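You operate a simulated robot arm through the tools that you are given. There is no shell and no other tool. Be economical: measure what you need, move in short steps, check, and stop when the job is done.

You run a simulated robot arm. Do the job below in one go: nothing can be reset, and whatever is moved stays where it is left.

## Task
Set the mill to fine, grind pepper up to the white dish's ring and stand the dish on the plate.

It is judged by the outcome, as a careful person would: the job done as asked, and still so three seconds after it is handed in. It fails if anything else is knocked over, pushed out of place, dropped, spilled or broken.

## Robot
A 7-joint arm with a two-finger parallel gripper, fixed in place. Base frame: the origin is at the foot of the arm, x ahead of it, y to its left, z up; the work surface is at about z = 750. Readings come in mm, rad, newtons and seconds.
Its first joint turns from -2.897 to 2.897 rad. Payload 4.4 kg.
The tool frame sits at the grasp point between the pads (the TCP): z along the fingers, y along the line on which they close. The tips reach 23 mm beyond it. The gripper opens to 94 mm. The fingers are 38 mm wide and 10 mm thick; the gripper's body (54 by 96 mm) begins 39 mm behind the TCP.
Orientation is that of the tool frame in the base frame, as a unit quaternion [x, y, z, w]. With the fingers straight down and closing along the base's y, the tool's x points along the base's -x, its y along +y and its z along -z.

## Interface
- The arm moves only by the tool jog_arm. Its argument "increments" is text: rows parted by semicolons, each of 7 numbers parted by spaces: the opening, from 0 (shut) to 1 (fully open), then the shift along the base's x, y, z in units of 200 mm (1.0 is 200 mm), then the turn, a rotation vector about the base's x, y, z in units of 180 degrees (1.0 is 180 degrees). In form: fingers x y z rx ry rz; .... A call has 1 to 8 rows; each row is the pose to reach, as a shift and turn from the pose commanded when the call began. A call with a number of a shift or a turn outside -1 to 1 is refused whole. Each row takes 0.2 s and may step no farther than 50 mm and 0.15 rad from the row before; otherwise, or with a gripper value out of range, the whole call is refused. A pose out of reach is approached as far as the arm can. The call stops where the force on the tool passes 40 N (or 10 N more than at its start, if that is more) or the arm is blocked; 0.2 s more then pass. The fingers move at their own pace (about 72 mm/s each) and stop on an object; they squeeze with about 41 N. The grip force told is the motor's: it shows also when the fingers shut on nothing. Time passes only in rows, and 0.2 s behind the last, so rows that repeat a pose let the fingers close. It gives the time, the measured TCP pose, the force on the tool (base axes), the opening and the grip force at its end, in the units of the frame above (readings bear some noise), and new pictures: "pictures" is both (left out), scene, wrist or none.
- Cameras (640 x 400 px; columns grow to the right, rows downward): "scene" is fixed at [222.2, -651.5, 1521.9]; the picture's right is [0.75, -0.66, 0.00], its down [-0.32, -0.37, -0.87] and it looks along [0.58, 0.66, -0.49] (base axes); focal length 332 px, centre (320, 200). "wrist" rides on the gripper at [86, 16, -75] in the tool frame; the picture's right is [-0.18, 0.98, 0.00], its down [-0.58, -0.11, -0.81] and it looks along [-0.79, -0.15, 0.59] (tool axes); focal length 243 px, centre (320, 200).
- probe_pixels(camera, pixels): for up to 12 pixels [column, row] of the newest picture of that camera ("zoom" is the newest enlarged one), the place [x, y, z] in the base frame of the surface seen there, good to about 2 mm. No time passes.
- enlarge(camera, box): a new picture of the part [left, top, right, bottom] of that camera's present view, enlarged. No time passes.
- hand_in(): hands the job in; it is judged then, once.

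Go step by step. Measure first, check grasps and placings, and put right what went wrong. The budget is 80 turns and 170 pictures, counting those below and the enlarged ones. Unless the task says otherwise, let go and move clear before handing in, and close with one line.

The tools are called after ">>>" as name(argument=value, ...) on one line, values as JSON. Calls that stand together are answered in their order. jog_arm: Moves the arm, as the interface text tells. Its arguments: {"type":"object","properties":{"increments":{"type":"string"},"pictures":{"type":"string","enum":["both","scene","wrist","none"]}},"required":["increments"]} The other tools are called the same way: probe_pixels (camera, pixels) gives the place of the surface under pixels of a picture; enlarge (camera, box) takes an enlarged picture of a part of a camera's view; hand_in () hands the job in.

At the start:

```text
t: 0.0
position: [627.0, 377.4, 1170.9]
orientation: [0.0, 1.0, 0.0, 0.0]
ft_force: [0.0, -0.8, -0.6]
gripper_width: 94.1
gripper_force: 0.1
```

scene: 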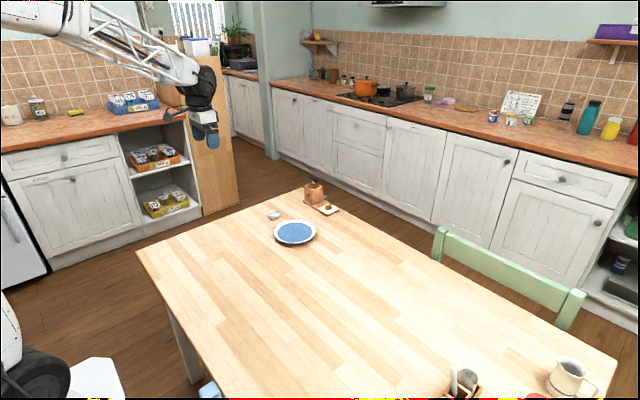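
wrist: 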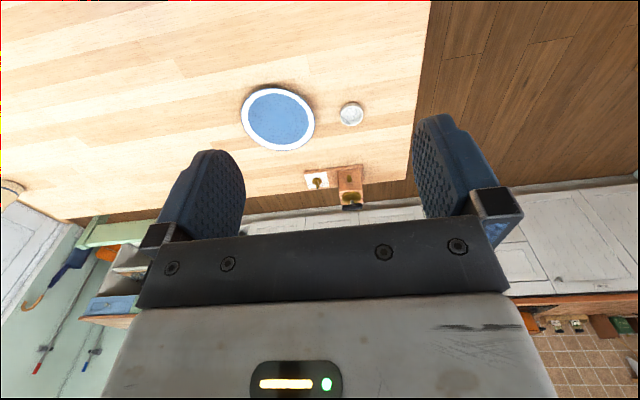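

The scene shows a plate near (295,232), a small white dish near (273,214) and a mill-like wooden thing near (316,195). I'll enlarge both views.

>>> enlarge(camera="scene", box=[250, 170, 350, 250])

>>> enlarge(camera="wrist", box=[230, 80, 390, 220])

```text
5.00 times, centred on (300, 210) of scene
```

zoom: 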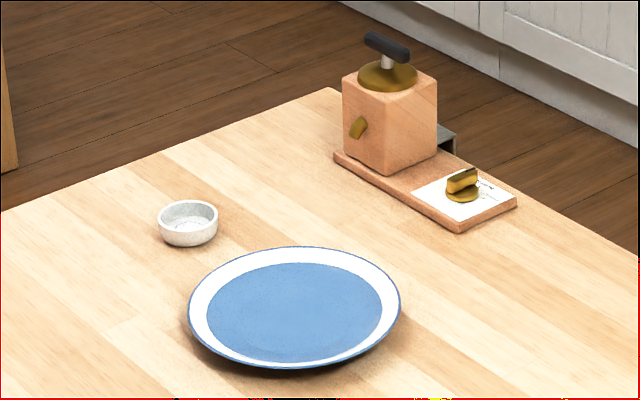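

```text
2.86 times, centred on (310, 150) of wrist
```

zoom: 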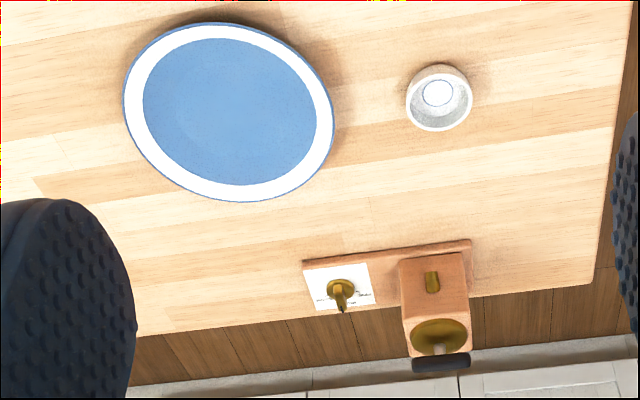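

The wrist zoom shows the plate, the dish with its ring, the mill with a top knob, a front spout or lever, and a dial on a white card. I'll measure these places.

>>> probe_pixels(camera="zoom", pixels=[[228, 110], [438, 92], [440, 67], [440, 128], [408, 98], [472, 98], [432, 285], [342, 290], [440, 335], [440, 362], [312, 300], [465, 250]])

>>> enlarge(camera="scene", box=[300, 175, 345, 220])

```text
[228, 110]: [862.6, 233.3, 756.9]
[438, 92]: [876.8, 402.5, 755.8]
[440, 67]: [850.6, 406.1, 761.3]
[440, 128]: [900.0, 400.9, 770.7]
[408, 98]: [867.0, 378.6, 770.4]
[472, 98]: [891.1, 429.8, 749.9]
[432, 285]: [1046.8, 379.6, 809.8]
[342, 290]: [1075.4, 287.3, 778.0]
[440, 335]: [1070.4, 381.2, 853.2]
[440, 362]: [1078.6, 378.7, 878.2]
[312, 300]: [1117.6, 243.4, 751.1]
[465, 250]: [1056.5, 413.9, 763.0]
```

```text
8.89 times, centred on (322, 198) of scene
```

zoom: 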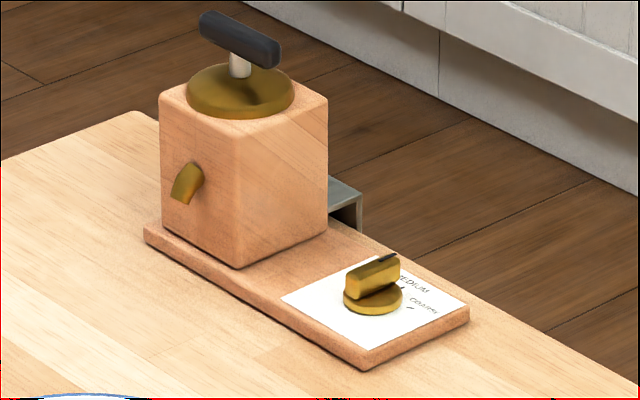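

The mill lies about 1.13 m out, with a setting knob on the card, a spout on the front and a T-handle on top. I'll move nearer to look with the wrist camera.

>>> jog_arm(increments="1 0.2 -0.05 0 0 0 0; 1 0.4 -0.1 -0.1 0 0 0; 1 0.6 -0.15 -0.2 0 0 0; 1 0.8 -0.2 -0.3 0 0 0; 1 0.9 -0.2 -0.4 0 0 0; 1 0.9 -0.2 -0.5 0 0 0", pictures="wrist")

```text
t: 1.4
position: [807.6, 336.2, 1070.9]
orientation: [0.0, 1.0, 0.0, 0.0]
ft_force: [-0.3, -0.1, -0.1]
gripper_width: 93.9
gripper_force: 0.1
```

wrist: 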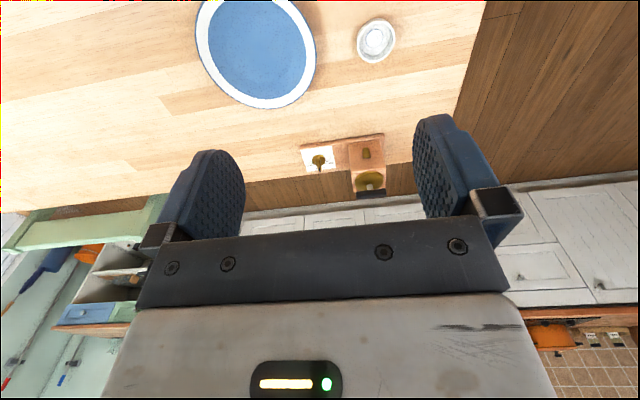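

The mill is now at about (350,160). I'll enlarge the card and the dish.

>>> enlarge(camera="wrist", box=[295, 130, 391, 200])

>>> enlarge(camera="wrist", box=[345, 10, 409, 70])

```text
5.71 times, centred on (343, 165) of wrist
```

zoom: 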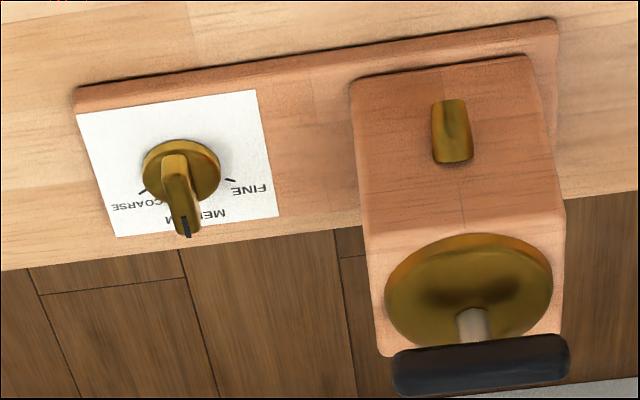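

```text
6.67 times, centred on (377, 40) of wrist
```

zoom: 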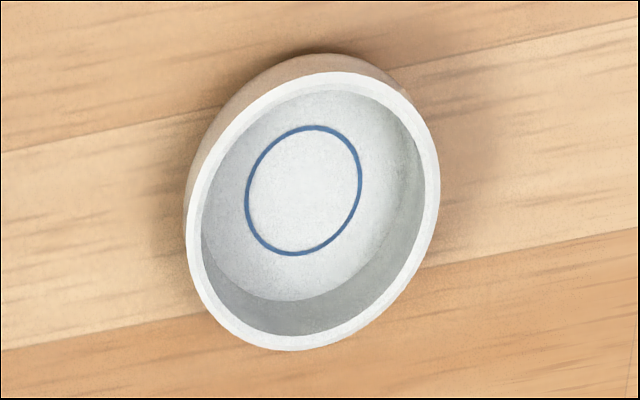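

The pointer is on MEDIUM, facing +x, and FINE is toward +y. The mill needs a forward-tilted tool, so I'll turn the hand half round so the camera rides above it.

>>> jog_arm(increments="1 0 0 0 0 0 0.047; 1 0 0 0 0 0 0.094; 1 0 0 0 0 0 0.141; 1 0 0 0 0 0 0.188; 1 0 0 0 0 0 0.235; 1 0 0 0 0 0 0.282; 1 0 0 0 0 0 0.329; 1 0 0 0 0 0 0.376", pictures="none")

>>> jog_arm(increments="1 0 0 0 0 0 0.047; 1 0 0 0 0 0 0.094; 1 0 0 0 0 0 0.141; 1 0 0 0 0 0 0.188; 1 0 0 0 0 0 0.235; 1 0 0 0 0 0 0.282; 1 0 0 0 0 0 0.329; 1 0 0 0 0 0 0.376", pictures="none")

>>> jog_arm(increments="1 0 0 0 0 0 0.047; 1 0 0 0 0 0 0.094; 1 0 0 0 0 0 0.141; 1 0 0 0 0 0 0.188; 1 0 0 0 0 0 0.235; 1 0 0 0 0 0 0.248", pictures="both")

```text
t: 3.2
position: [808.0, 337.1, 1068.8]
orientation: [-0.558, 0.83, 0.0, 0.0]
ft_force: [0.6, 0.7, -0.8]
gripper_width: 94.0
gripper_force: 0.1
```

```text
t: 5.0
position: [806.4, 337.2, 1069.9]
orientation: [0.926, -0.379, 0.0, 0.0]
ft_force: [-0.5, -0.3, -0.7]
gripper_width: 93.9
gripper_force: 0.1
```

```text
t: 6.4
position: [807.5, 336.9, 1069.8]
orientation: [1.0, 0.001, 0.001, 0.0]
ft_force: [-0.6, 0.3, -0.2]
gripper_width: 94.1
gripper_force: 0.1
```

scene: 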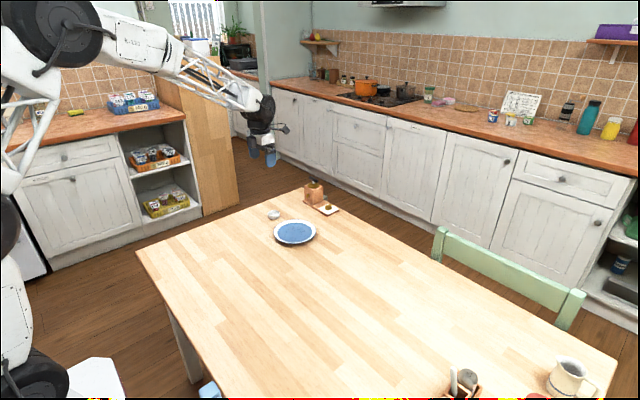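
wrist: 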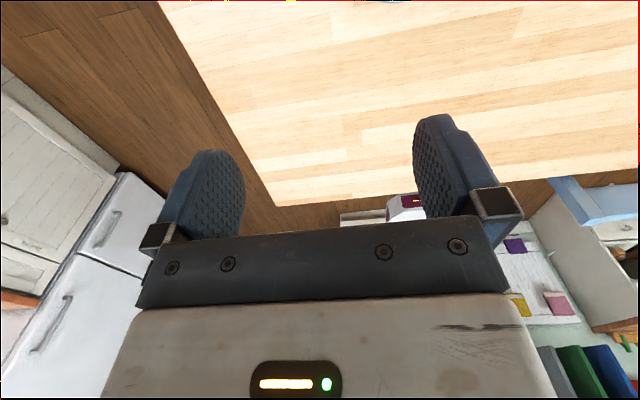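

The flip worked. Now I'll tilt forward about 48° and move out above the knob to test reach and view.

>>> jog_arm(increments="1 0.1 -0.03 0 0 -0.045 0; 1 0.25 -0.06 0 0 -0.09 0; 1 0.4 -0.09 -0.1 0 -0.135 0; 1 0.55 -0.12 -0.2 0 -0.18 0; 1 0.7 -0.15 -0.3 0 -0.225 0; 1 0.85 -0.18 -0.4 0 -0.26 0; 1 0.95 -0.2 -0.5 0 -0.26 0", pictures="both")

```text
t: 8.0
position: [999.5, 298.2, 970.6]
orientation: [0.917, 0.0, 0.398, -0.001]
ft_force: [0.0, 0.2, 0.3]
gripper_width: 94.0
gripper_force: 0.1
```

scene: 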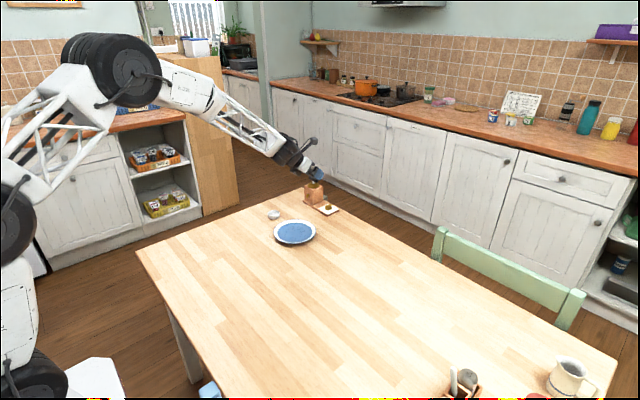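
wrist: 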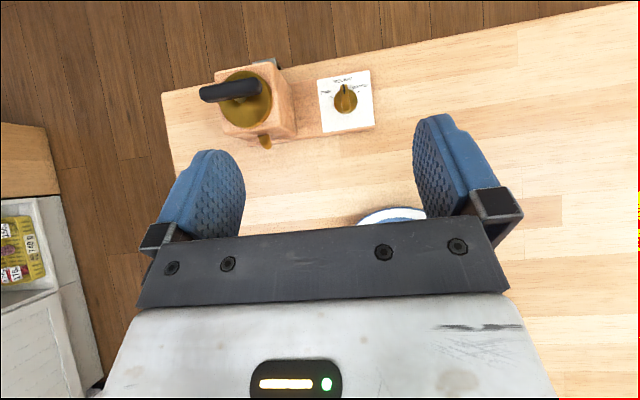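

Superb top view: the mill is at (250,100) and the card at (345,100). I'll enlarge and probe.

>>> enlarge(camera="wrist", box=[185, 55, 385, 155])

>>> probe_pixels(camera="wrist", pixels=[[345, 85], [346, 98], [340, 107], [351, 93], [357, 93], [266, 141], [205, 93], [255, 87], [230, 84], [250, 112], [326, 128], [372, 123]])

```text
3.20 times, centred on (285, 105) of wrist
```

zoom: 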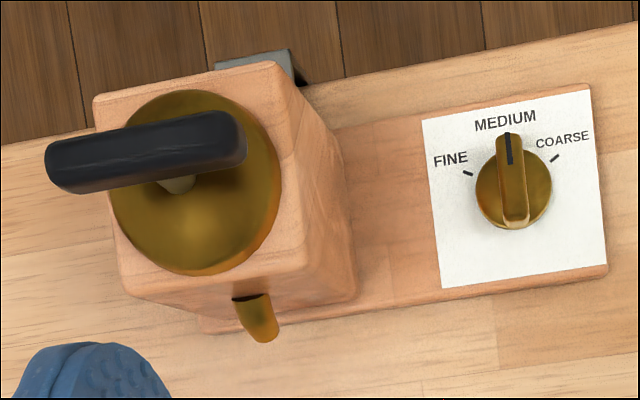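

```text
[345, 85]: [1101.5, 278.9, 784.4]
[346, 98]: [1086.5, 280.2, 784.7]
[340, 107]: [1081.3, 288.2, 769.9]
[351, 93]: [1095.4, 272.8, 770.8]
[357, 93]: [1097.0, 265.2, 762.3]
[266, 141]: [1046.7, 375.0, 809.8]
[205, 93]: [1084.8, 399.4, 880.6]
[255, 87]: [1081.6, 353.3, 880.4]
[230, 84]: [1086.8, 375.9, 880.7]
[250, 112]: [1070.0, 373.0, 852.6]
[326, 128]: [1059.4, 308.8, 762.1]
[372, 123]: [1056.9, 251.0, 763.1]
```

The pointer is on MEDIUM with FINE about 60° counter-clockwise. I'll probe tick, knob and handle details in the zoom.

>>> probe_pixels(camera="zoom", pixels=[[468, 173], [555, 158], [507, 138], [514, 212], [500, 180], [529, 180], [545, 200], [482, 205], [120, 235], [275, 165], [190, 272], [185, 93]])

>>> probe_pixels(camera="zoom", pixels=[[50, 175], [240, 140], [150, 125], [155, 180], [145, 152], [240, 300], [265, 335], [235, 325], [210, 335], [360, 290], [600, 270], [590, 95]])

```text
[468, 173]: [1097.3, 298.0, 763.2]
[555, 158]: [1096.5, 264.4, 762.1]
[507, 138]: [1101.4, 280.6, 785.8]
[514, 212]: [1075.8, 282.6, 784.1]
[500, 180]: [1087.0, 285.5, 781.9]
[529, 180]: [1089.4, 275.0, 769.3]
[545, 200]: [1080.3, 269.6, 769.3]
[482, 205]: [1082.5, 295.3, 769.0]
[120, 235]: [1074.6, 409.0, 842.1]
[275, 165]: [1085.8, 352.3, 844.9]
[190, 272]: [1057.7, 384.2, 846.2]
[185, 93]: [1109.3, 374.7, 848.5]
```

```text
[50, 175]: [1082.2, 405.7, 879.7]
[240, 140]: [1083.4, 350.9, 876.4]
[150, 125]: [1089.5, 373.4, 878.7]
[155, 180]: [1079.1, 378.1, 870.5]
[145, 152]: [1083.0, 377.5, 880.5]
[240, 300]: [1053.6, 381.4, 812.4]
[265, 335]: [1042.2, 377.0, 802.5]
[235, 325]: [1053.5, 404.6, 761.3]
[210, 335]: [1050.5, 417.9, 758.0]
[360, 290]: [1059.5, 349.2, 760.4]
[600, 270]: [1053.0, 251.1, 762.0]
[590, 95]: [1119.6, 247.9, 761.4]
```

The knob's axis is at about (1087, 281.5), its grip bar spans z 770–785, and FINE is 60° counter-clockwise. I'll go above it, part closed.

>>> jog_arm(increments="0.5 0.15 -0.03 -0.15 0 0 0; 0.5 0.3 -0.06 -0.3 0 0 0; 0.5 0.44 -0.08 -0.45 0 0 0; 0.5 0.44 -0.08 -0.6 0 0 0; 0.5 0.44 -0.08 -0.6 0 0 0", pictures="both")

```text
t: 9.2
position: [1087.5, 282.3, 848.5]
orientation: [0.918, 0.0, 0.398, 0.0]
ft_force: [-0.8, 0.3, -0.2]
gripper_width: 47.1
gripper_force: 0.0
```

scene: 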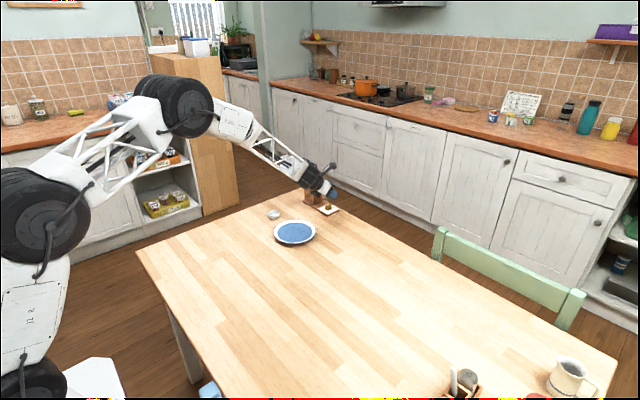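
wrist: 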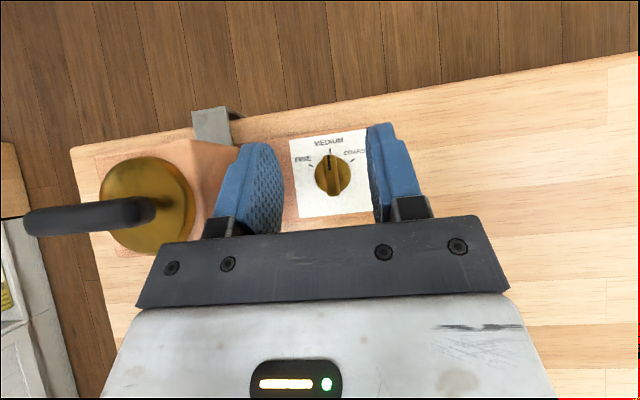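

The fingers straddle the knob at (330,175) with clearance to the mill. I'll descend and close.

>>> jog_arm(increments="0.5 0 0 -0.1 0 0 0; 0.5 0 0 -0.2 0 0 0; 0.5 0 0 -0.26 0 0 0; 0 0 0 -0.26 0 0 0; 0 0 0 -0.26 0 0 0; 0 0 0 -0.26 0 0 0", pictures="wrist")

```text
t: 10.6
position: [1085.4, 281.7, 799.7]
orientation: [0.917, 0.001, 0.399, -0.001]
ft_force: [6.8, 10.2, 16.2]
gripper_width: 9.4
gripper_force: 45.3
```

wrist: 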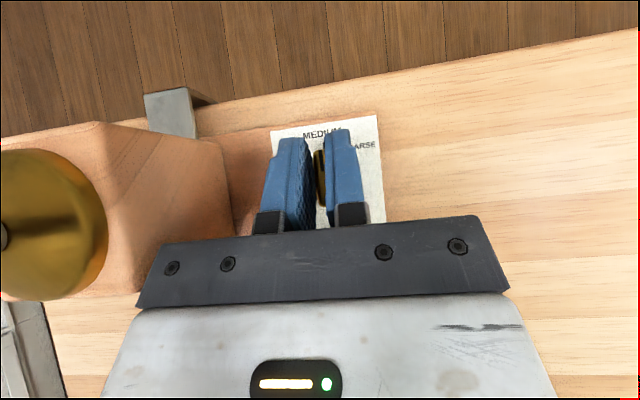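

Gripped at 9.4 mm, with a mild 16 N upward push, so I'll lift 1.5 mm and turn the first 30°.

>>> jog_arm(increments="0 0.002 0 0.008 0 0 0; 0 0.002 0 0.008 0 0 0.042; 0 0.002 0 0.008 0 0 0.084; 0 0.002 0 0.008 0 0 0.126; 0 0.002 0 0.008 0 0 0.167; 0 0.002 0 0.008 0 0 0.167", pictures="both")

```text
t: 11.3
position: [1086.2, 282.2, 800.7]
orientation: [0.914, 0.084, 0.396, -0.037]
ft_force: [6.9, 2.3, -1.4]
gripper_width: 9.8
gripper_force: 44.8
stopped in row 3: the force on the tool passed its limit (the readings are from after the stop); the commanded pose is now the measured one
```

scene: 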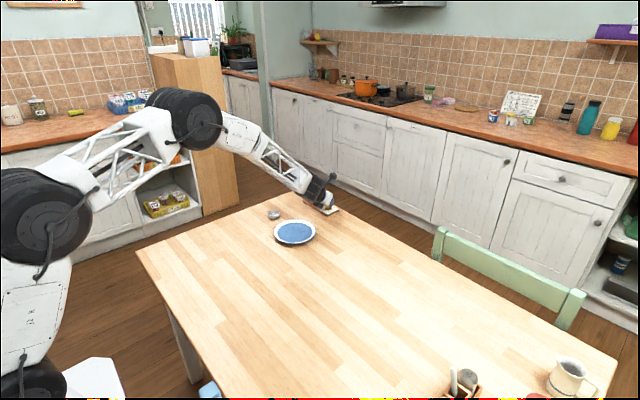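
wrist: 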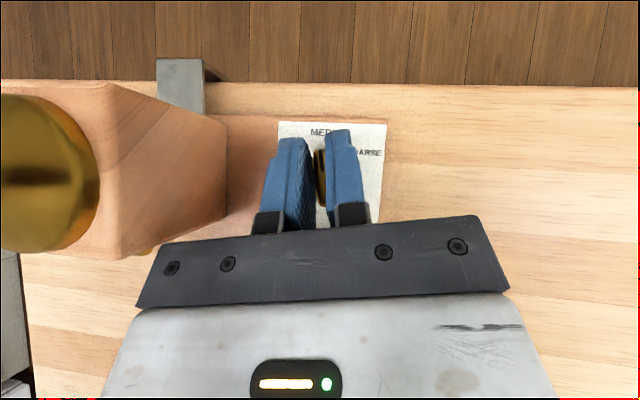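

It stopped after about 10°. I'll enlarge to see whether the knob turned with the fingers.

>>> enlarge(camera="wrist", box=[250, 110, 410, 220])

>>> enlarge(camera="scene", box=[295, 170, 359, 220])

```text
3.64 times, centred on (330, 165) of wrist
```

zoom: 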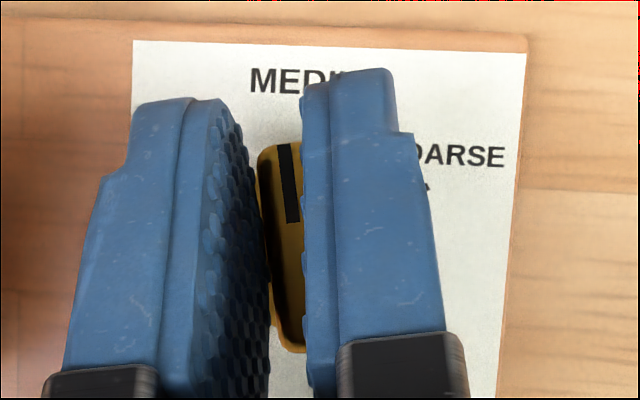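

```text
8.00 times, centred on (327, 195) of scene
```

zoom: 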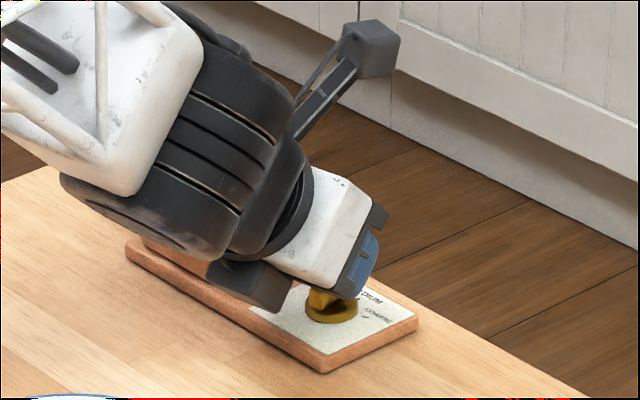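

It's not clear whether the knob followed, and the residual force is small now. I'll continue turning in smaller steps.

>>> jog_arm(increments="0 0 0 0.005 0 0 0.02; 0 0 0 0.005 0 0 0.04; 0 0 0 0.005 0 0 0.06; 0 0 0 0.005 0 0 0.08; 0 0 0 0.005 0 0 0.1; 0 0 0 0.005 0 0 0.1", pictures="wrist")

```text
t: 12.7
position: [1086.0, 282.4, 799.6]
orientation: [0.889, 0.227, 0.385, -0.098]
ft_force: [22.9, 6.2, -23.3]
gripper_width: 9.9
gripper_force: 44.4
```

wrist: 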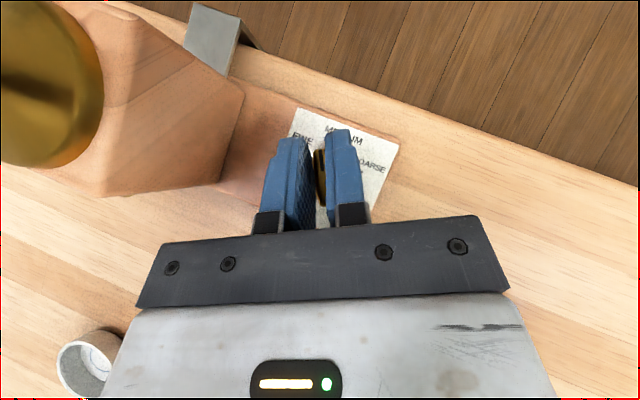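

The knob follows: now about 29°. I'll relieve the upward pull a bit and turn the rest.

>>> jog_arm(increments="0 0.003 0 -0.007 0 0 0.02; 0 0.003 0 -0.01 0 0 0.045; 0 0.003 0 -0.01 0 0 0.07; 0 0.003 0 -0.01 0 0 0.1; 0 0.003 0 -0.01 0 0 0.12; 0 0.003 0 -0.01 0 0 0.15; 0 0.003 0 -0.01 0 0 0.174; 0 0.003 0 -0.01 0 0 0.174", pictures="wrist")

```text
t: 14.5
position: [1088.1, 281.4, 800.2]
orientation: [0.794, 0.459, 0.345, -0.199]
ft_force: [-15.2, -19.1, 11.0]
gripper_width: 10.0
gripper_force: 45.1
```

wrist: 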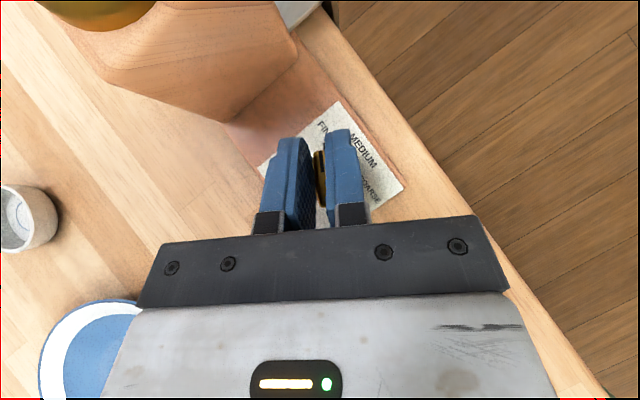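

Turned to about 60°. I'll open and lift straight up to see the pointer.

>>> jog_arm(increments="0.3 0 0 0 0 0 0; 0.45 0 0 0 0 0 0; 0.45 0 0 0.1 0 0 0; 0.45 0 0 0.3 0 0 0; 0.45 -0.1 -0.05 0.5 0 0 0; 0.45 -0.1 -0.05 0.5 0 0 0", pictures="wrist")

>>> enlarge(camera="wrist", box=[250, 60, 410, 230])

```text
t: 15.9
position: [1067.3, 270.7, 900.6]
orientation: [0.795, 0.458, 0.345, -0.199]
ft_force: [-0.1, 0.2, 0.2]
gripper_width: 42.1
gripper_force: 0.0
```

wrist: 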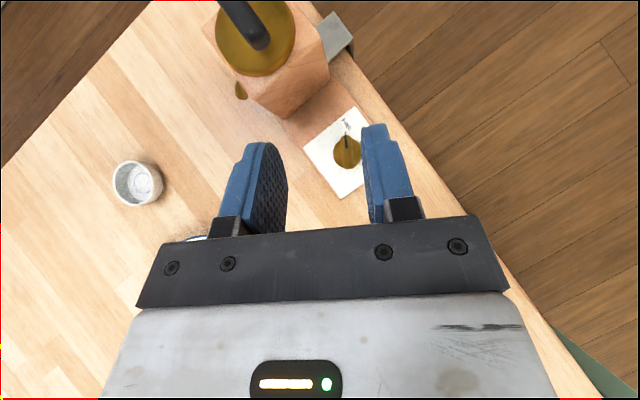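

```text
2.35 times, centred on (330, 145) of wrist
```

zoom: 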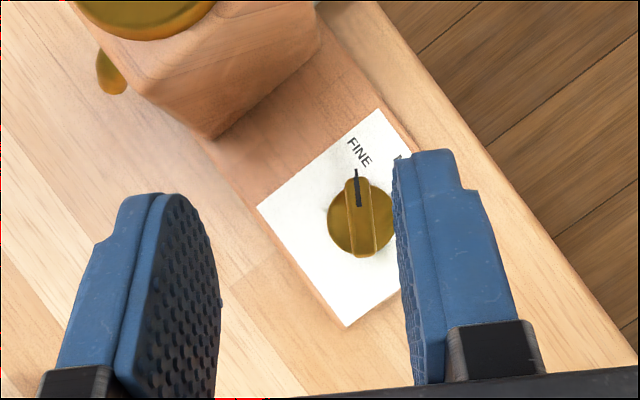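

The pointer lines up with FINE's tick. Now I'll measure the dish, spout and board edge.

>>> probe_pixels(camera="wrist", pixels=[[114, 178], [160, 172], [135, 162], [138, 205], [138, 185], [240, 92], [241, 82], [282, 115], [300, 145], [240, 99]])

>>> enlarge(camera="wrist", box=[190, 30, 350, 150])

```text
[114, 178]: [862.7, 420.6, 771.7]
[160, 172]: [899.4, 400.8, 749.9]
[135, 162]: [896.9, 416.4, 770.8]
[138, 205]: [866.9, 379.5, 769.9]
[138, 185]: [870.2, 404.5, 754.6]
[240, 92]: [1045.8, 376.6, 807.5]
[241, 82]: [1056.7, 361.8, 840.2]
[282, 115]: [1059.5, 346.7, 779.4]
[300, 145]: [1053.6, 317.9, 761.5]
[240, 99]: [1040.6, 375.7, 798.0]
```

```text
3.33 times, centred on (270, 90) of wrist
```

zoom: 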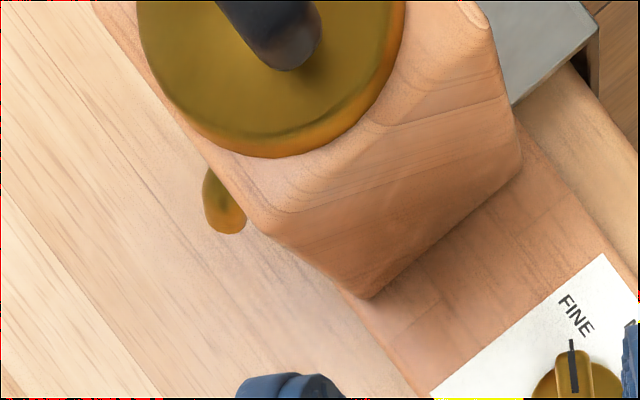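

>>> probe_pixels(camera="zoom", pixels=[[392, 345], [400, 345], [384, 345], [376, 340], [340, 290], [226, 228], [215, 232], [238, 228], [330, 290]])

>>> enlarge(camera="wrist", box=[105, 153, 169, 213])

```text
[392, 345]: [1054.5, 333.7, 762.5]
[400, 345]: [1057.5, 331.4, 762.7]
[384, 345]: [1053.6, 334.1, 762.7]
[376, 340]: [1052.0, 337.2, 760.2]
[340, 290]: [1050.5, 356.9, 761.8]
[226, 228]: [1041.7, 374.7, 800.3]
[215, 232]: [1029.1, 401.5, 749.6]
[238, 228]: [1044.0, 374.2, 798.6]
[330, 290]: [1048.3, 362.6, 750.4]
```

```text
6.67 times, centred on (137, 183) of wrist
```

zoom: 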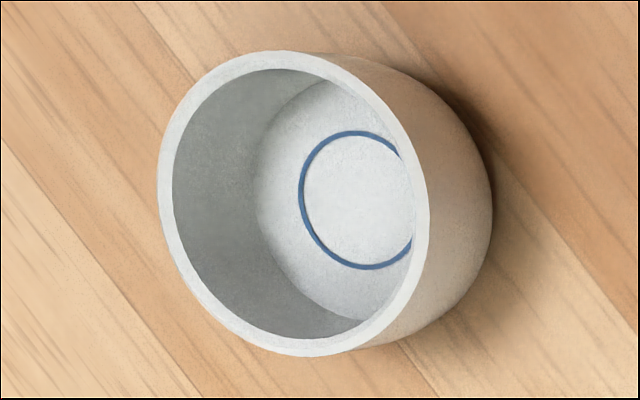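

The board's front edge is at x≈1050, the spout tip at (1041,376,800), and the dish centre at (876,400) with r≈25. I'll swing back to zero yaw above the dish.

>>> jog_arm(increments="0.8 -0.12 0.02 0.02 0 0 -0.042; 0.8 -0.25 0.06 0 0 0 -0.084; 0.8 -0.38 0.15 0 0 0 -0.125; 0.8 -0.5 0.25 0 0 0 -0.167; 0.8 -0.62 0.35 0 0 0 -0.209; 0.8 -0.74 0.45 -0.05 0 0 -0.25; 0.8 -0.86 0.55 -0.1 0 0 -0.292; 0.8 -0.97 0.645 -0.15 0 0 -0.334", pictures="wrist")

```text
t: 17.7
position: [874.1, 399.2, 869.7]
orientation: [0.917, -0.004, 0.398, 0.001]
ft_force: [0.0, 0.1, 0.6]
gripper_width: 75.1
gripper_force: 0.1
```

wrist: 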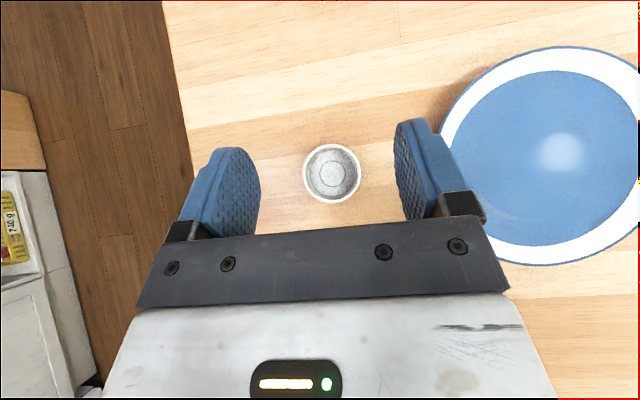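

>>> probe_pixels(camera="wrist", pixels=[[304, 172], [360, 172], [332, 146], [335, 200], [333, 173], [442, 150], [470, 255], [560, 48]])

```text
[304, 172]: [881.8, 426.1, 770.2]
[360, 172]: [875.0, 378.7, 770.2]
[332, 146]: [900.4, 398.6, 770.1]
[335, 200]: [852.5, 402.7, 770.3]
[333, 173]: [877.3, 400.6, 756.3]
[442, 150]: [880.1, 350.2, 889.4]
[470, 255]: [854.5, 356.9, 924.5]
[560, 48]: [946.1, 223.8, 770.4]
```

The dish centre is (877, 401.5), r≈24, rim z 770. I'll descend and grip.

>>> jog_arm(increments="0.8 0 0.008 -0.2 0 0 0; 0.8 0 0.01 -0.36 0 0 0; 0.8 0 0.01 -0.43 0 0 0; 0.4 0 0.01 -0.43 0 0 0; 0.4 0 0.01 -0.43 0 0 0; 0.4 0 0.01 -0.43 0 0 0", pictures="both")

```text
t: 19.1
position: [873.7, 401.8, 782.3]
orientation: [0.917, -0.002, 0.398, 0.001]
ft_force: [-0.4, 0.5, -0.8]
gripper_width: 51.1
gripper_force: 41.0
```

scene: 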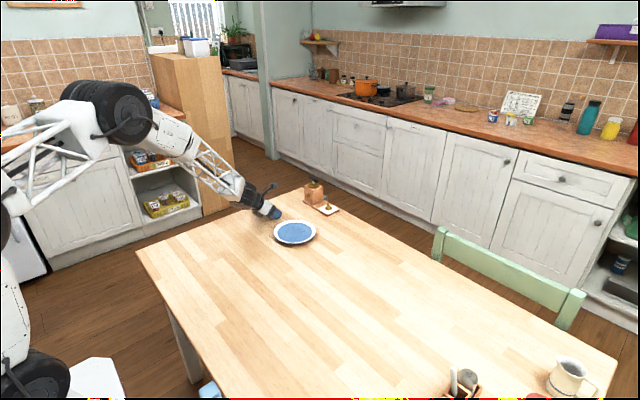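
wrist: 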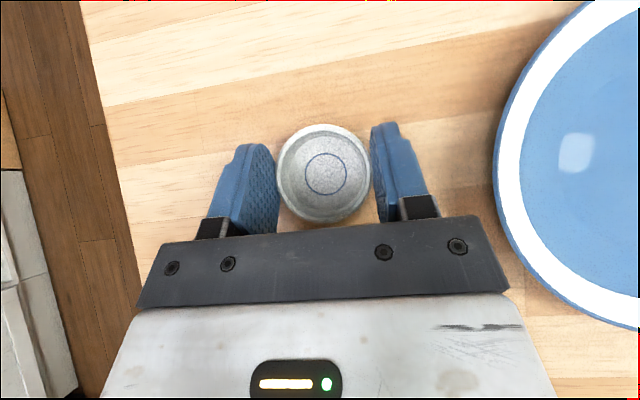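

Gripped at 51 mm. I'll lift 15 mm and carry it toward the spout, stopping a few mm short of the board.

>>> jog_arm(increments="0.4 0 0 0.075 0 0 0; 0.4 0.15 -0.03 0.075 0 0 0; 0.4 0.3 -0.06 0.075 0 0 0; 0.4 0.45 -0.09 0.075 0 0 0; 0.4 0.6 -0.12 0.075 0 0 0; 0.4 0.68 -0.128 0.075 0 0 0; 0.4 0.7 -0.128 0.075 0 0 0", pictures="both")

```text
t: 20.7
position: [1013.7, 376.2, 798.8]
orientation: [0.917, -0.002, 0.399, 0.001]
ft_force: [0.3, -0.1, 0.4]
gripper_width: 37.8
gripper_force: 0.1
```

scene: 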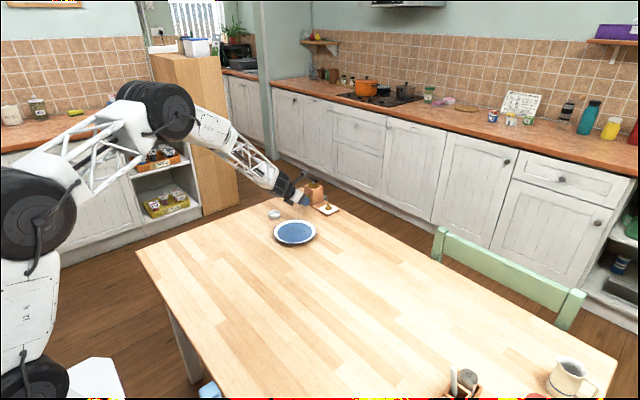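
wrist: 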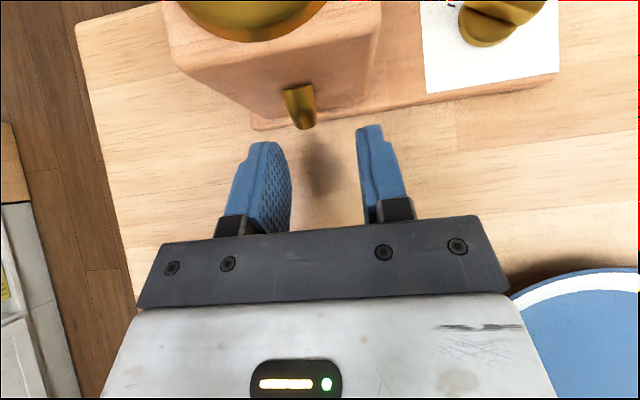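

The fingers closed to 38 mm with no dish, so it slipped out at the lift and still stands near (273,214) in the scene. I'll go back above it and look.

>>> jog_arm(increments="0.8 0 0 0.05 0 0 0; 0.8 -0.2 0.04 0.15 0 0 0; 0.8 -0.4 0.08 0.25 0 0 0; 0.8 -0.6 0.12 0.3 0 0 0; 0.8 -0.7 0.128 0.3 0 0 0", pictures="both")

>>> enlarge(camera="scene", box=[235, 170, 335, 240])

```text
t: 21.9
position: [872.7, 403.3, 858.8]
orientation: [0.917, -0.001, 0.398, 0.0]
ft_force: [-0.1, -0.3, -0.2]
gripper_width: 75.1
gripper_force: 0.1
```

scene: 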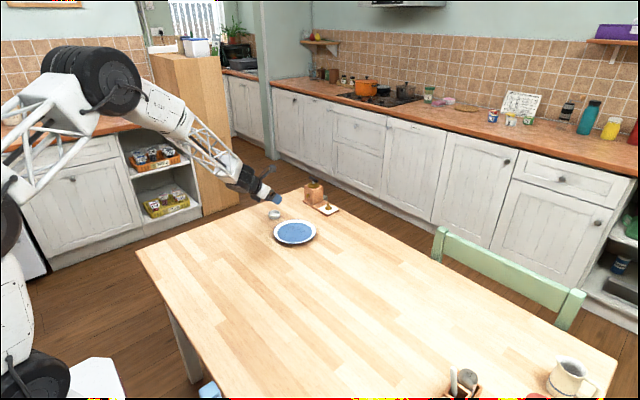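
wrist: 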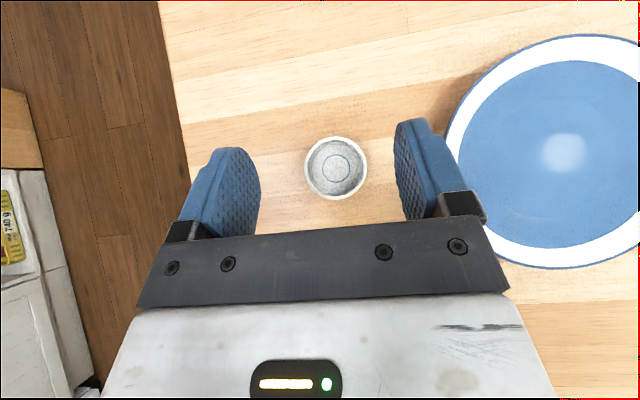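

```text
5.71 times, centred on (285, 205) of scene
```

zoom: 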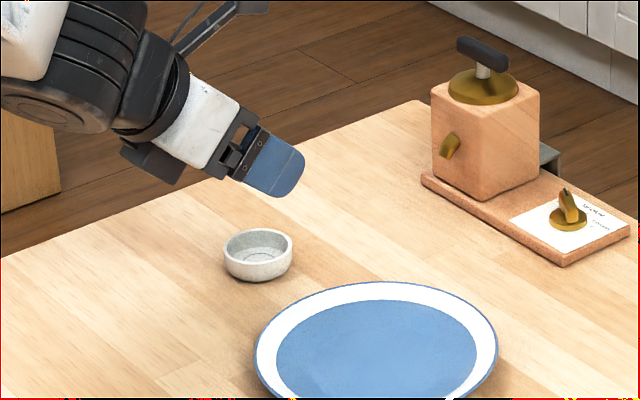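

The dish stands upright, barely moved. The fingertips are rounded at the corners, so I need to go lower.

>>> probe_pixels(camera="wrist", pixels=[[306, 168], [366, 166], [335, 138], [338, 198], [336, 168]])

```text
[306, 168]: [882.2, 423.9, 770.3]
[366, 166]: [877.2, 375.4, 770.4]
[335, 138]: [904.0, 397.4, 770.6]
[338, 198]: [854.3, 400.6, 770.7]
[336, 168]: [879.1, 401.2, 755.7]
```

>>> jog_arm(increments="0.8 0.015 -0.018 -0.2 0 0 0; 0.8 0.015 -0.018 -0.36 0 0 0; 0.8 0.015 -0.018 -0.4 0 0 0; 0.8 0.015 -0.018 -0.42 0 0 0; 0.8 0.015 -0.018 -0.425 0 0 0; 0.8 0.015 -0.018 -0.425 0 0 0", pictures="none")

>>> enlarge(camera="scene", box=[250, 190, 300, 230])

```text
t: 22.9
position: [876.2, 400.4, 780.6]
orientation: [0.917, -0.003, 0.4, 0.001]
ft_force: [-4.9, -1.5, 6.7]
gripper_width: 75.8
gripper_force: 0.4
stopped in row 4: the force on the tool passed its limit (the readings are from after the stop); the commanded pose is now the measured one
```

```text
10.00 times, centred on (275, 210) of scene
```

zoom: 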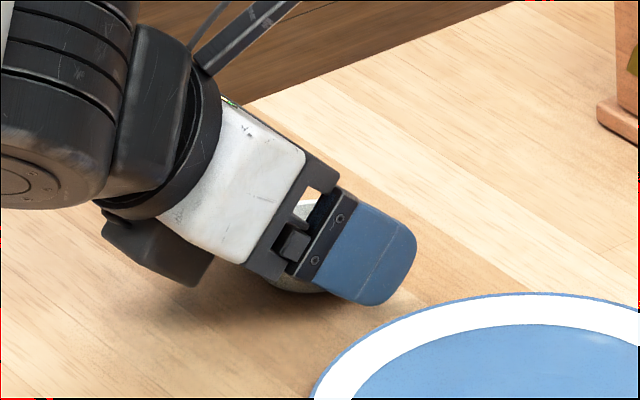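

>>> probe_pixels(camera="zoom", pixels=[[190, 280], [170, 270], [205, 262], [365, 302], [385, 298], [405, 265], [345, 290], [300, 270]])

```text
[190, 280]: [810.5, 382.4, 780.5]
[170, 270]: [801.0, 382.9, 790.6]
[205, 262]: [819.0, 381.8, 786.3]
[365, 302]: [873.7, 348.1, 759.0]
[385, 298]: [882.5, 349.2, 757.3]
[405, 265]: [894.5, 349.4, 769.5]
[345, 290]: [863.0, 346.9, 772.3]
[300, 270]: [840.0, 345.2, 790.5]
```

The fingertips touched down at TCP z≈780.6. I'll grip here, 1 mm up, and lift slowly to test the hold.

>>> jog_arm(increments="0.8 0.003 -0.003 0.005 0 0 0; 0 0.003 -0.003 0.005 0 0 0; 0 0.003 -0.003 0.005 0 0 0; 0 0.003 -0.003 0.005 0 0 0; 0 0.003 -0.003 0.012 0 0 0; 0 0.003 -0.003 0.02 0 0 0; 0 0.003 -0.003 0.03 0 0 0", pictures="wrist")

>>> enlarge(camera="scene", box=[250, 190, 300, 230])

```text
t: 24.5
position: [878.0, 399.4, 784.9]
orientation: [0.917, -0.003, 0.4, 0.0]
ft_force: [-0.6, -0.2, -0.1]
gripper_width: 50.9
gripper_force: 41.1
```

wrist: 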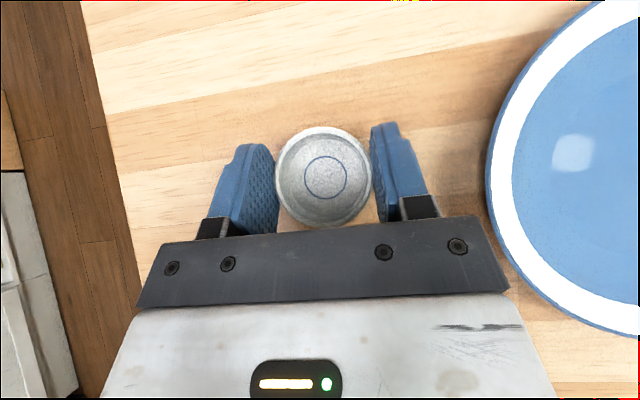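

```text
10.00 times, centred on (275, 210) of scene
```

zoom: 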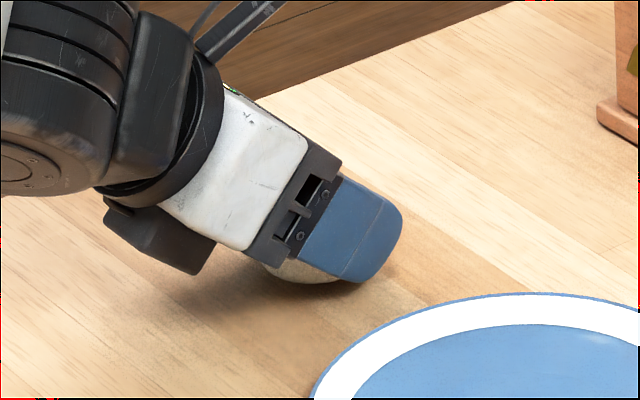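

>>> probe_pixels(camera="wrist", pixels=[[322, 129], [280, 178], [368, 175], [327, 222], [325, 178]])

```text
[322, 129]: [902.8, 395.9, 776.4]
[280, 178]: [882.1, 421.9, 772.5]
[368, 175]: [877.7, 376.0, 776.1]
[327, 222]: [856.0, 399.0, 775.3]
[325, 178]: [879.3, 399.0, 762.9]
```

The dish is lifted level by 5 mm, so gentle motion works. I'll carry it slowly toward the mill.

>>> jog_arm(increments="0 0 0 0.01 0 0 0; 0 0.02 0 0.015 0 0 0; 0 0.06 -0.01 0.015 0 0 0; 0 0.12 -0.025 0.015 0 0 0; 0 0.18 -0.04 0.015 0 0 0; 0 0.24 -0.055 0.015 0 0 0; 0 0.29 -0.07 0.015 0 0 0; 0 0.32 -0.08 0.015 0 0 0", pictures="none")

>>> jog_arm(increments="0 0.02 0 0 0 0 0; 0 0.06 -0.01 0 0 0 0; 0 0.12 -0.02 0 0 0 0; 0 0.18 -0.03 0 0 0 0; 0 0.24 -0.035 0 0 0 0; 0 0.29 -0.038 0 0 0 0; 0 0.33 -0.038 0 0 0 0; 0 0.345 -0.038 0 0 0 0", pictures="wrist")

```text
t: 26.3
position: [940.8, 383.7, 787.7]
orientation: [0.917, -0.001, 0.399, -0.001]
ft_force: [-0.3, -0.1, 0.2]
gripper_width: 51.0
gripper_force: 40.9
```

```text
t: 28.1
position: [1011.6, 375.7, 788.3]
orientation: [0.917, -0.002, 0.4, 0.0]
ft_force: [-0.5, 0.0, 0.8]
gripper_width: 51.0
gripper_force: 40.9
```

wrist: 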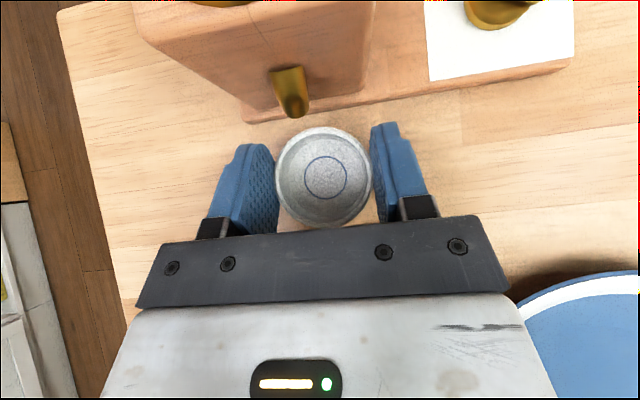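

>>> probe_pixels(camera="wrist", pixels=[[322, 129], [325, 178], [279, 178], [370, 178], [294, 113], [291, 115], [306, 103], [360, 100], [250, 118], [400, 98]])

>>> enlarge(camera="wrist", box=[240, 50, 400, 170])

```text
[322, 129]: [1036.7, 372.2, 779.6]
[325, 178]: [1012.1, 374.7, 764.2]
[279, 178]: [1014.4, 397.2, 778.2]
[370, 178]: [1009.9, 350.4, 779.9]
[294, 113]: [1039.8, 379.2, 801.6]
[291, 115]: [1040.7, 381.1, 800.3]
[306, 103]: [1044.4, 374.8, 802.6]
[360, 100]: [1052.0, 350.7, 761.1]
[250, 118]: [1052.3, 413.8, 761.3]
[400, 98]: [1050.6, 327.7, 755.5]
```

```text
3.33 times, centred on (320, 110) of wrist
```

zoom: 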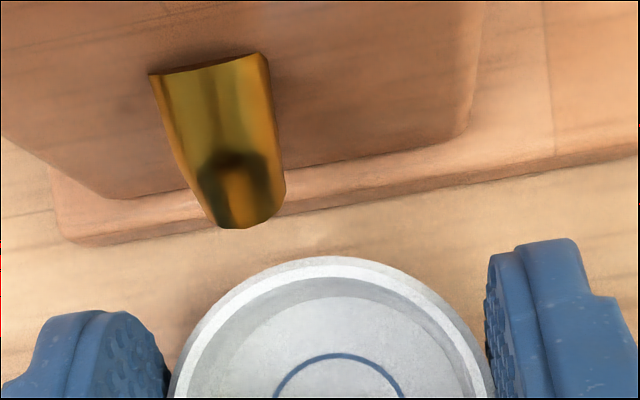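

The dish is held 9 mm up, centred at (1012, 374.5), and the board edge is at 1051. I'll move 12 mm further, lower, and release.

>>> jog_arm(increments="0 0.03 0.008 0 0 0 0; 0 0.058 0.015 0 0 0 0; 0 0.058 0.015 -0.015 0 0 0; 0 0.058 0.015 -0.03 0 0 0; 0 0.058 0.015 -0.038 0 0 0; 0 0.058 0.015 -0.042 0 0 0", pictures="wrist")

>>> probe_pixels(camera="wrist", pixels=[[322, 130], [279, 178], [370, 178], [325, 222], [400, 98]])

```text
t: 29.5
position: [1020.3, 379.0, 779.3]
orientation: [0.917, -0.002, 0.399, 0.0]
ft_force: [-1.1, -0.7, 1.2]
gripper_width: 51.3
gripper_force: 41.1
```

wrist: 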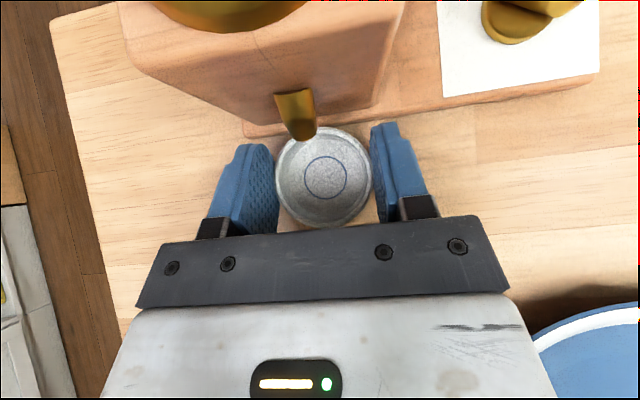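

```text
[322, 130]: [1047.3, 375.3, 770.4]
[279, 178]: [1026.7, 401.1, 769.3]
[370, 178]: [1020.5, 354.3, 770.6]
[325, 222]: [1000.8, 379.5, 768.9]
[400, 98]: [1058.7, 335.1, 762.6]
```

The dish rests with its rim at z 770, centred about (1023, 378). I'll release and back off along the tool axis.

>>> jog_arm(increments="0.7 0 0 0 0 0 0; 0.7 0 0 0 0 0 0; 0.7 -0.1 0 0.1 0 0 0; 0.7 -0.3 0 0.3 0 0 0; 0.7 -0.45 0 0.5 0 0 0; 0.3 -0.45 0 0.6 0 0 0", pictures="wrist")

>>> enlarge(camera="wrist", box=[180, 20, 400, 200])

>>> enlarge(camera="scene", box=[280, 175, 344, 225])

```text
refused: row 4 steps farther than a row can; nothing moved
```

```text
2.22 times, centred on (290, 110) of wrist
```

zoom: 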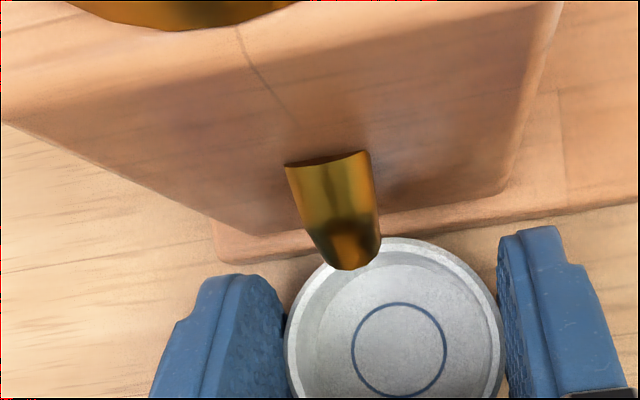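

```text
8.00 times, centred on (312, 200) of scene
```

zoom: 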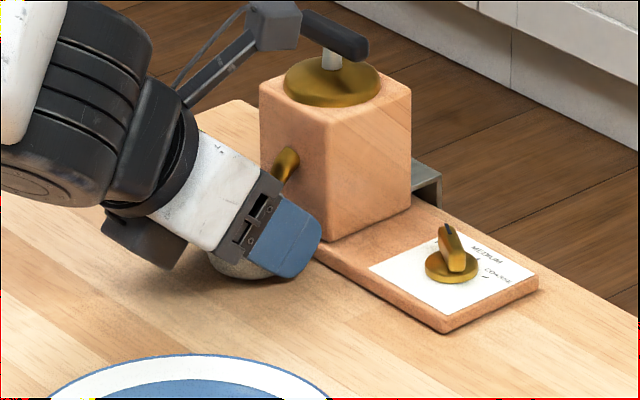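

One row was too long a step; I'll split it.

>>> jog_arm(increments="0.7 0 0 0 0 0 0; 0.7 0 0 0 0 0 0; 0.7 -0.1 0 0.1 0 0 0; 0.7 -0.25 0 0.25 0 0 0; 0.7 -0.4 0 0.4 0 0 0; 0.4 -0.45 0 0.55 0 0 0; 0.3 -0.45 0 0.6 0 0 0", pictures="wrist")

>>> enlarge(camera="wrist", box=[200, 20, 400, 160])

>>> enlarge(camera="scene", box=[280, 175, 344, 225])

```text
t: 31.1
position: [931.5, 378.4, 900.5]
orientation: [0.917, -0.002, 0.399, 0.0]
ft_force: [-0.3, 0.0, -1.1]
gripper_width: 28.1
gripper_force: 0.0
```

wrist: 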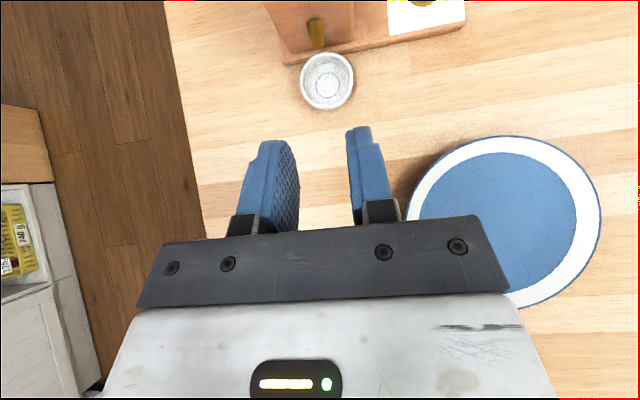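

```text
2.86 times, centred on (300, 90) of wrist
```

zoom: 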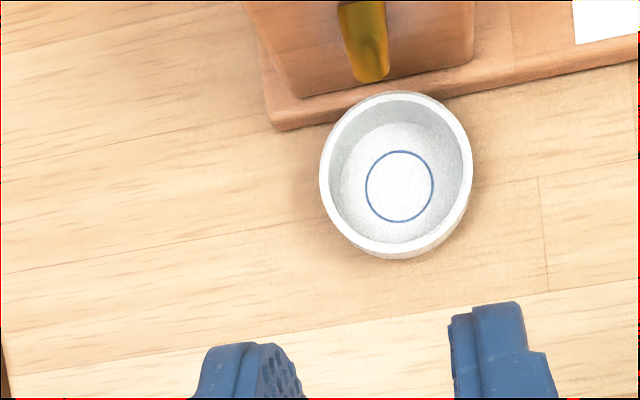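

```text
8.00 times, centred on (312, 200) of scene
```

zoom: 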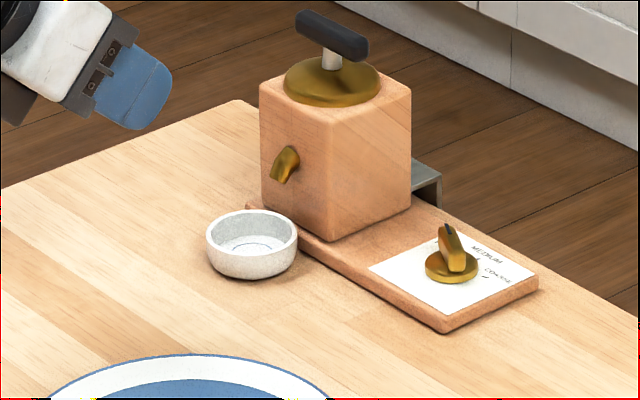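

I'll check the dish and spout positions.

>>> probe_pixels(camera="zoom", pixels=[[207, 235], [297, 232], [250, 211], [255, 252], [280, 180], [288, 182], [275, 178], [270, 165], [250, 205], [310, 250]])

>>> probe_pixels(camera="wrist", pixels=[[302, 80], [353, 78], [327, 54], [329, 106], [316, 46], [328, 82]])

```text
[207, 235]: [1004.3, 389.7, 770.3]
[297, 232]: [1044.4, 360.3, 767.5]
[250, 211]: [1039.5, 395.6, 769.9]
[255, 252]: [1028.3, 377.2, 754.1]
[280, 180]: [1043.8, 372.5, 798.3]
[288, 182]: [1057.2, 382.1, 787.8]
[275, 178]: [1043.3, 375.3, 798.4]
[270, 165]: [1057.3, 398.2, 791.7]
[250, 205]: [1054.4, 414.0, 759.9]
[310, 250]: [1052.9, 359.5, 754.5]
```

```text
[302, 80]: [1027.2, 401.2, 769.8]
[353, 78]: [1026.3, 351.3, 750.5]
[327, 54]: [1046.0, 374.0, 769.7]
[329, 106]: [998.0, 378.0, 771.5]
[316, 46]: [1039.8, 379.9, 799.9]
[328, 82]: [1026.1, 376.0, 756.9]
```

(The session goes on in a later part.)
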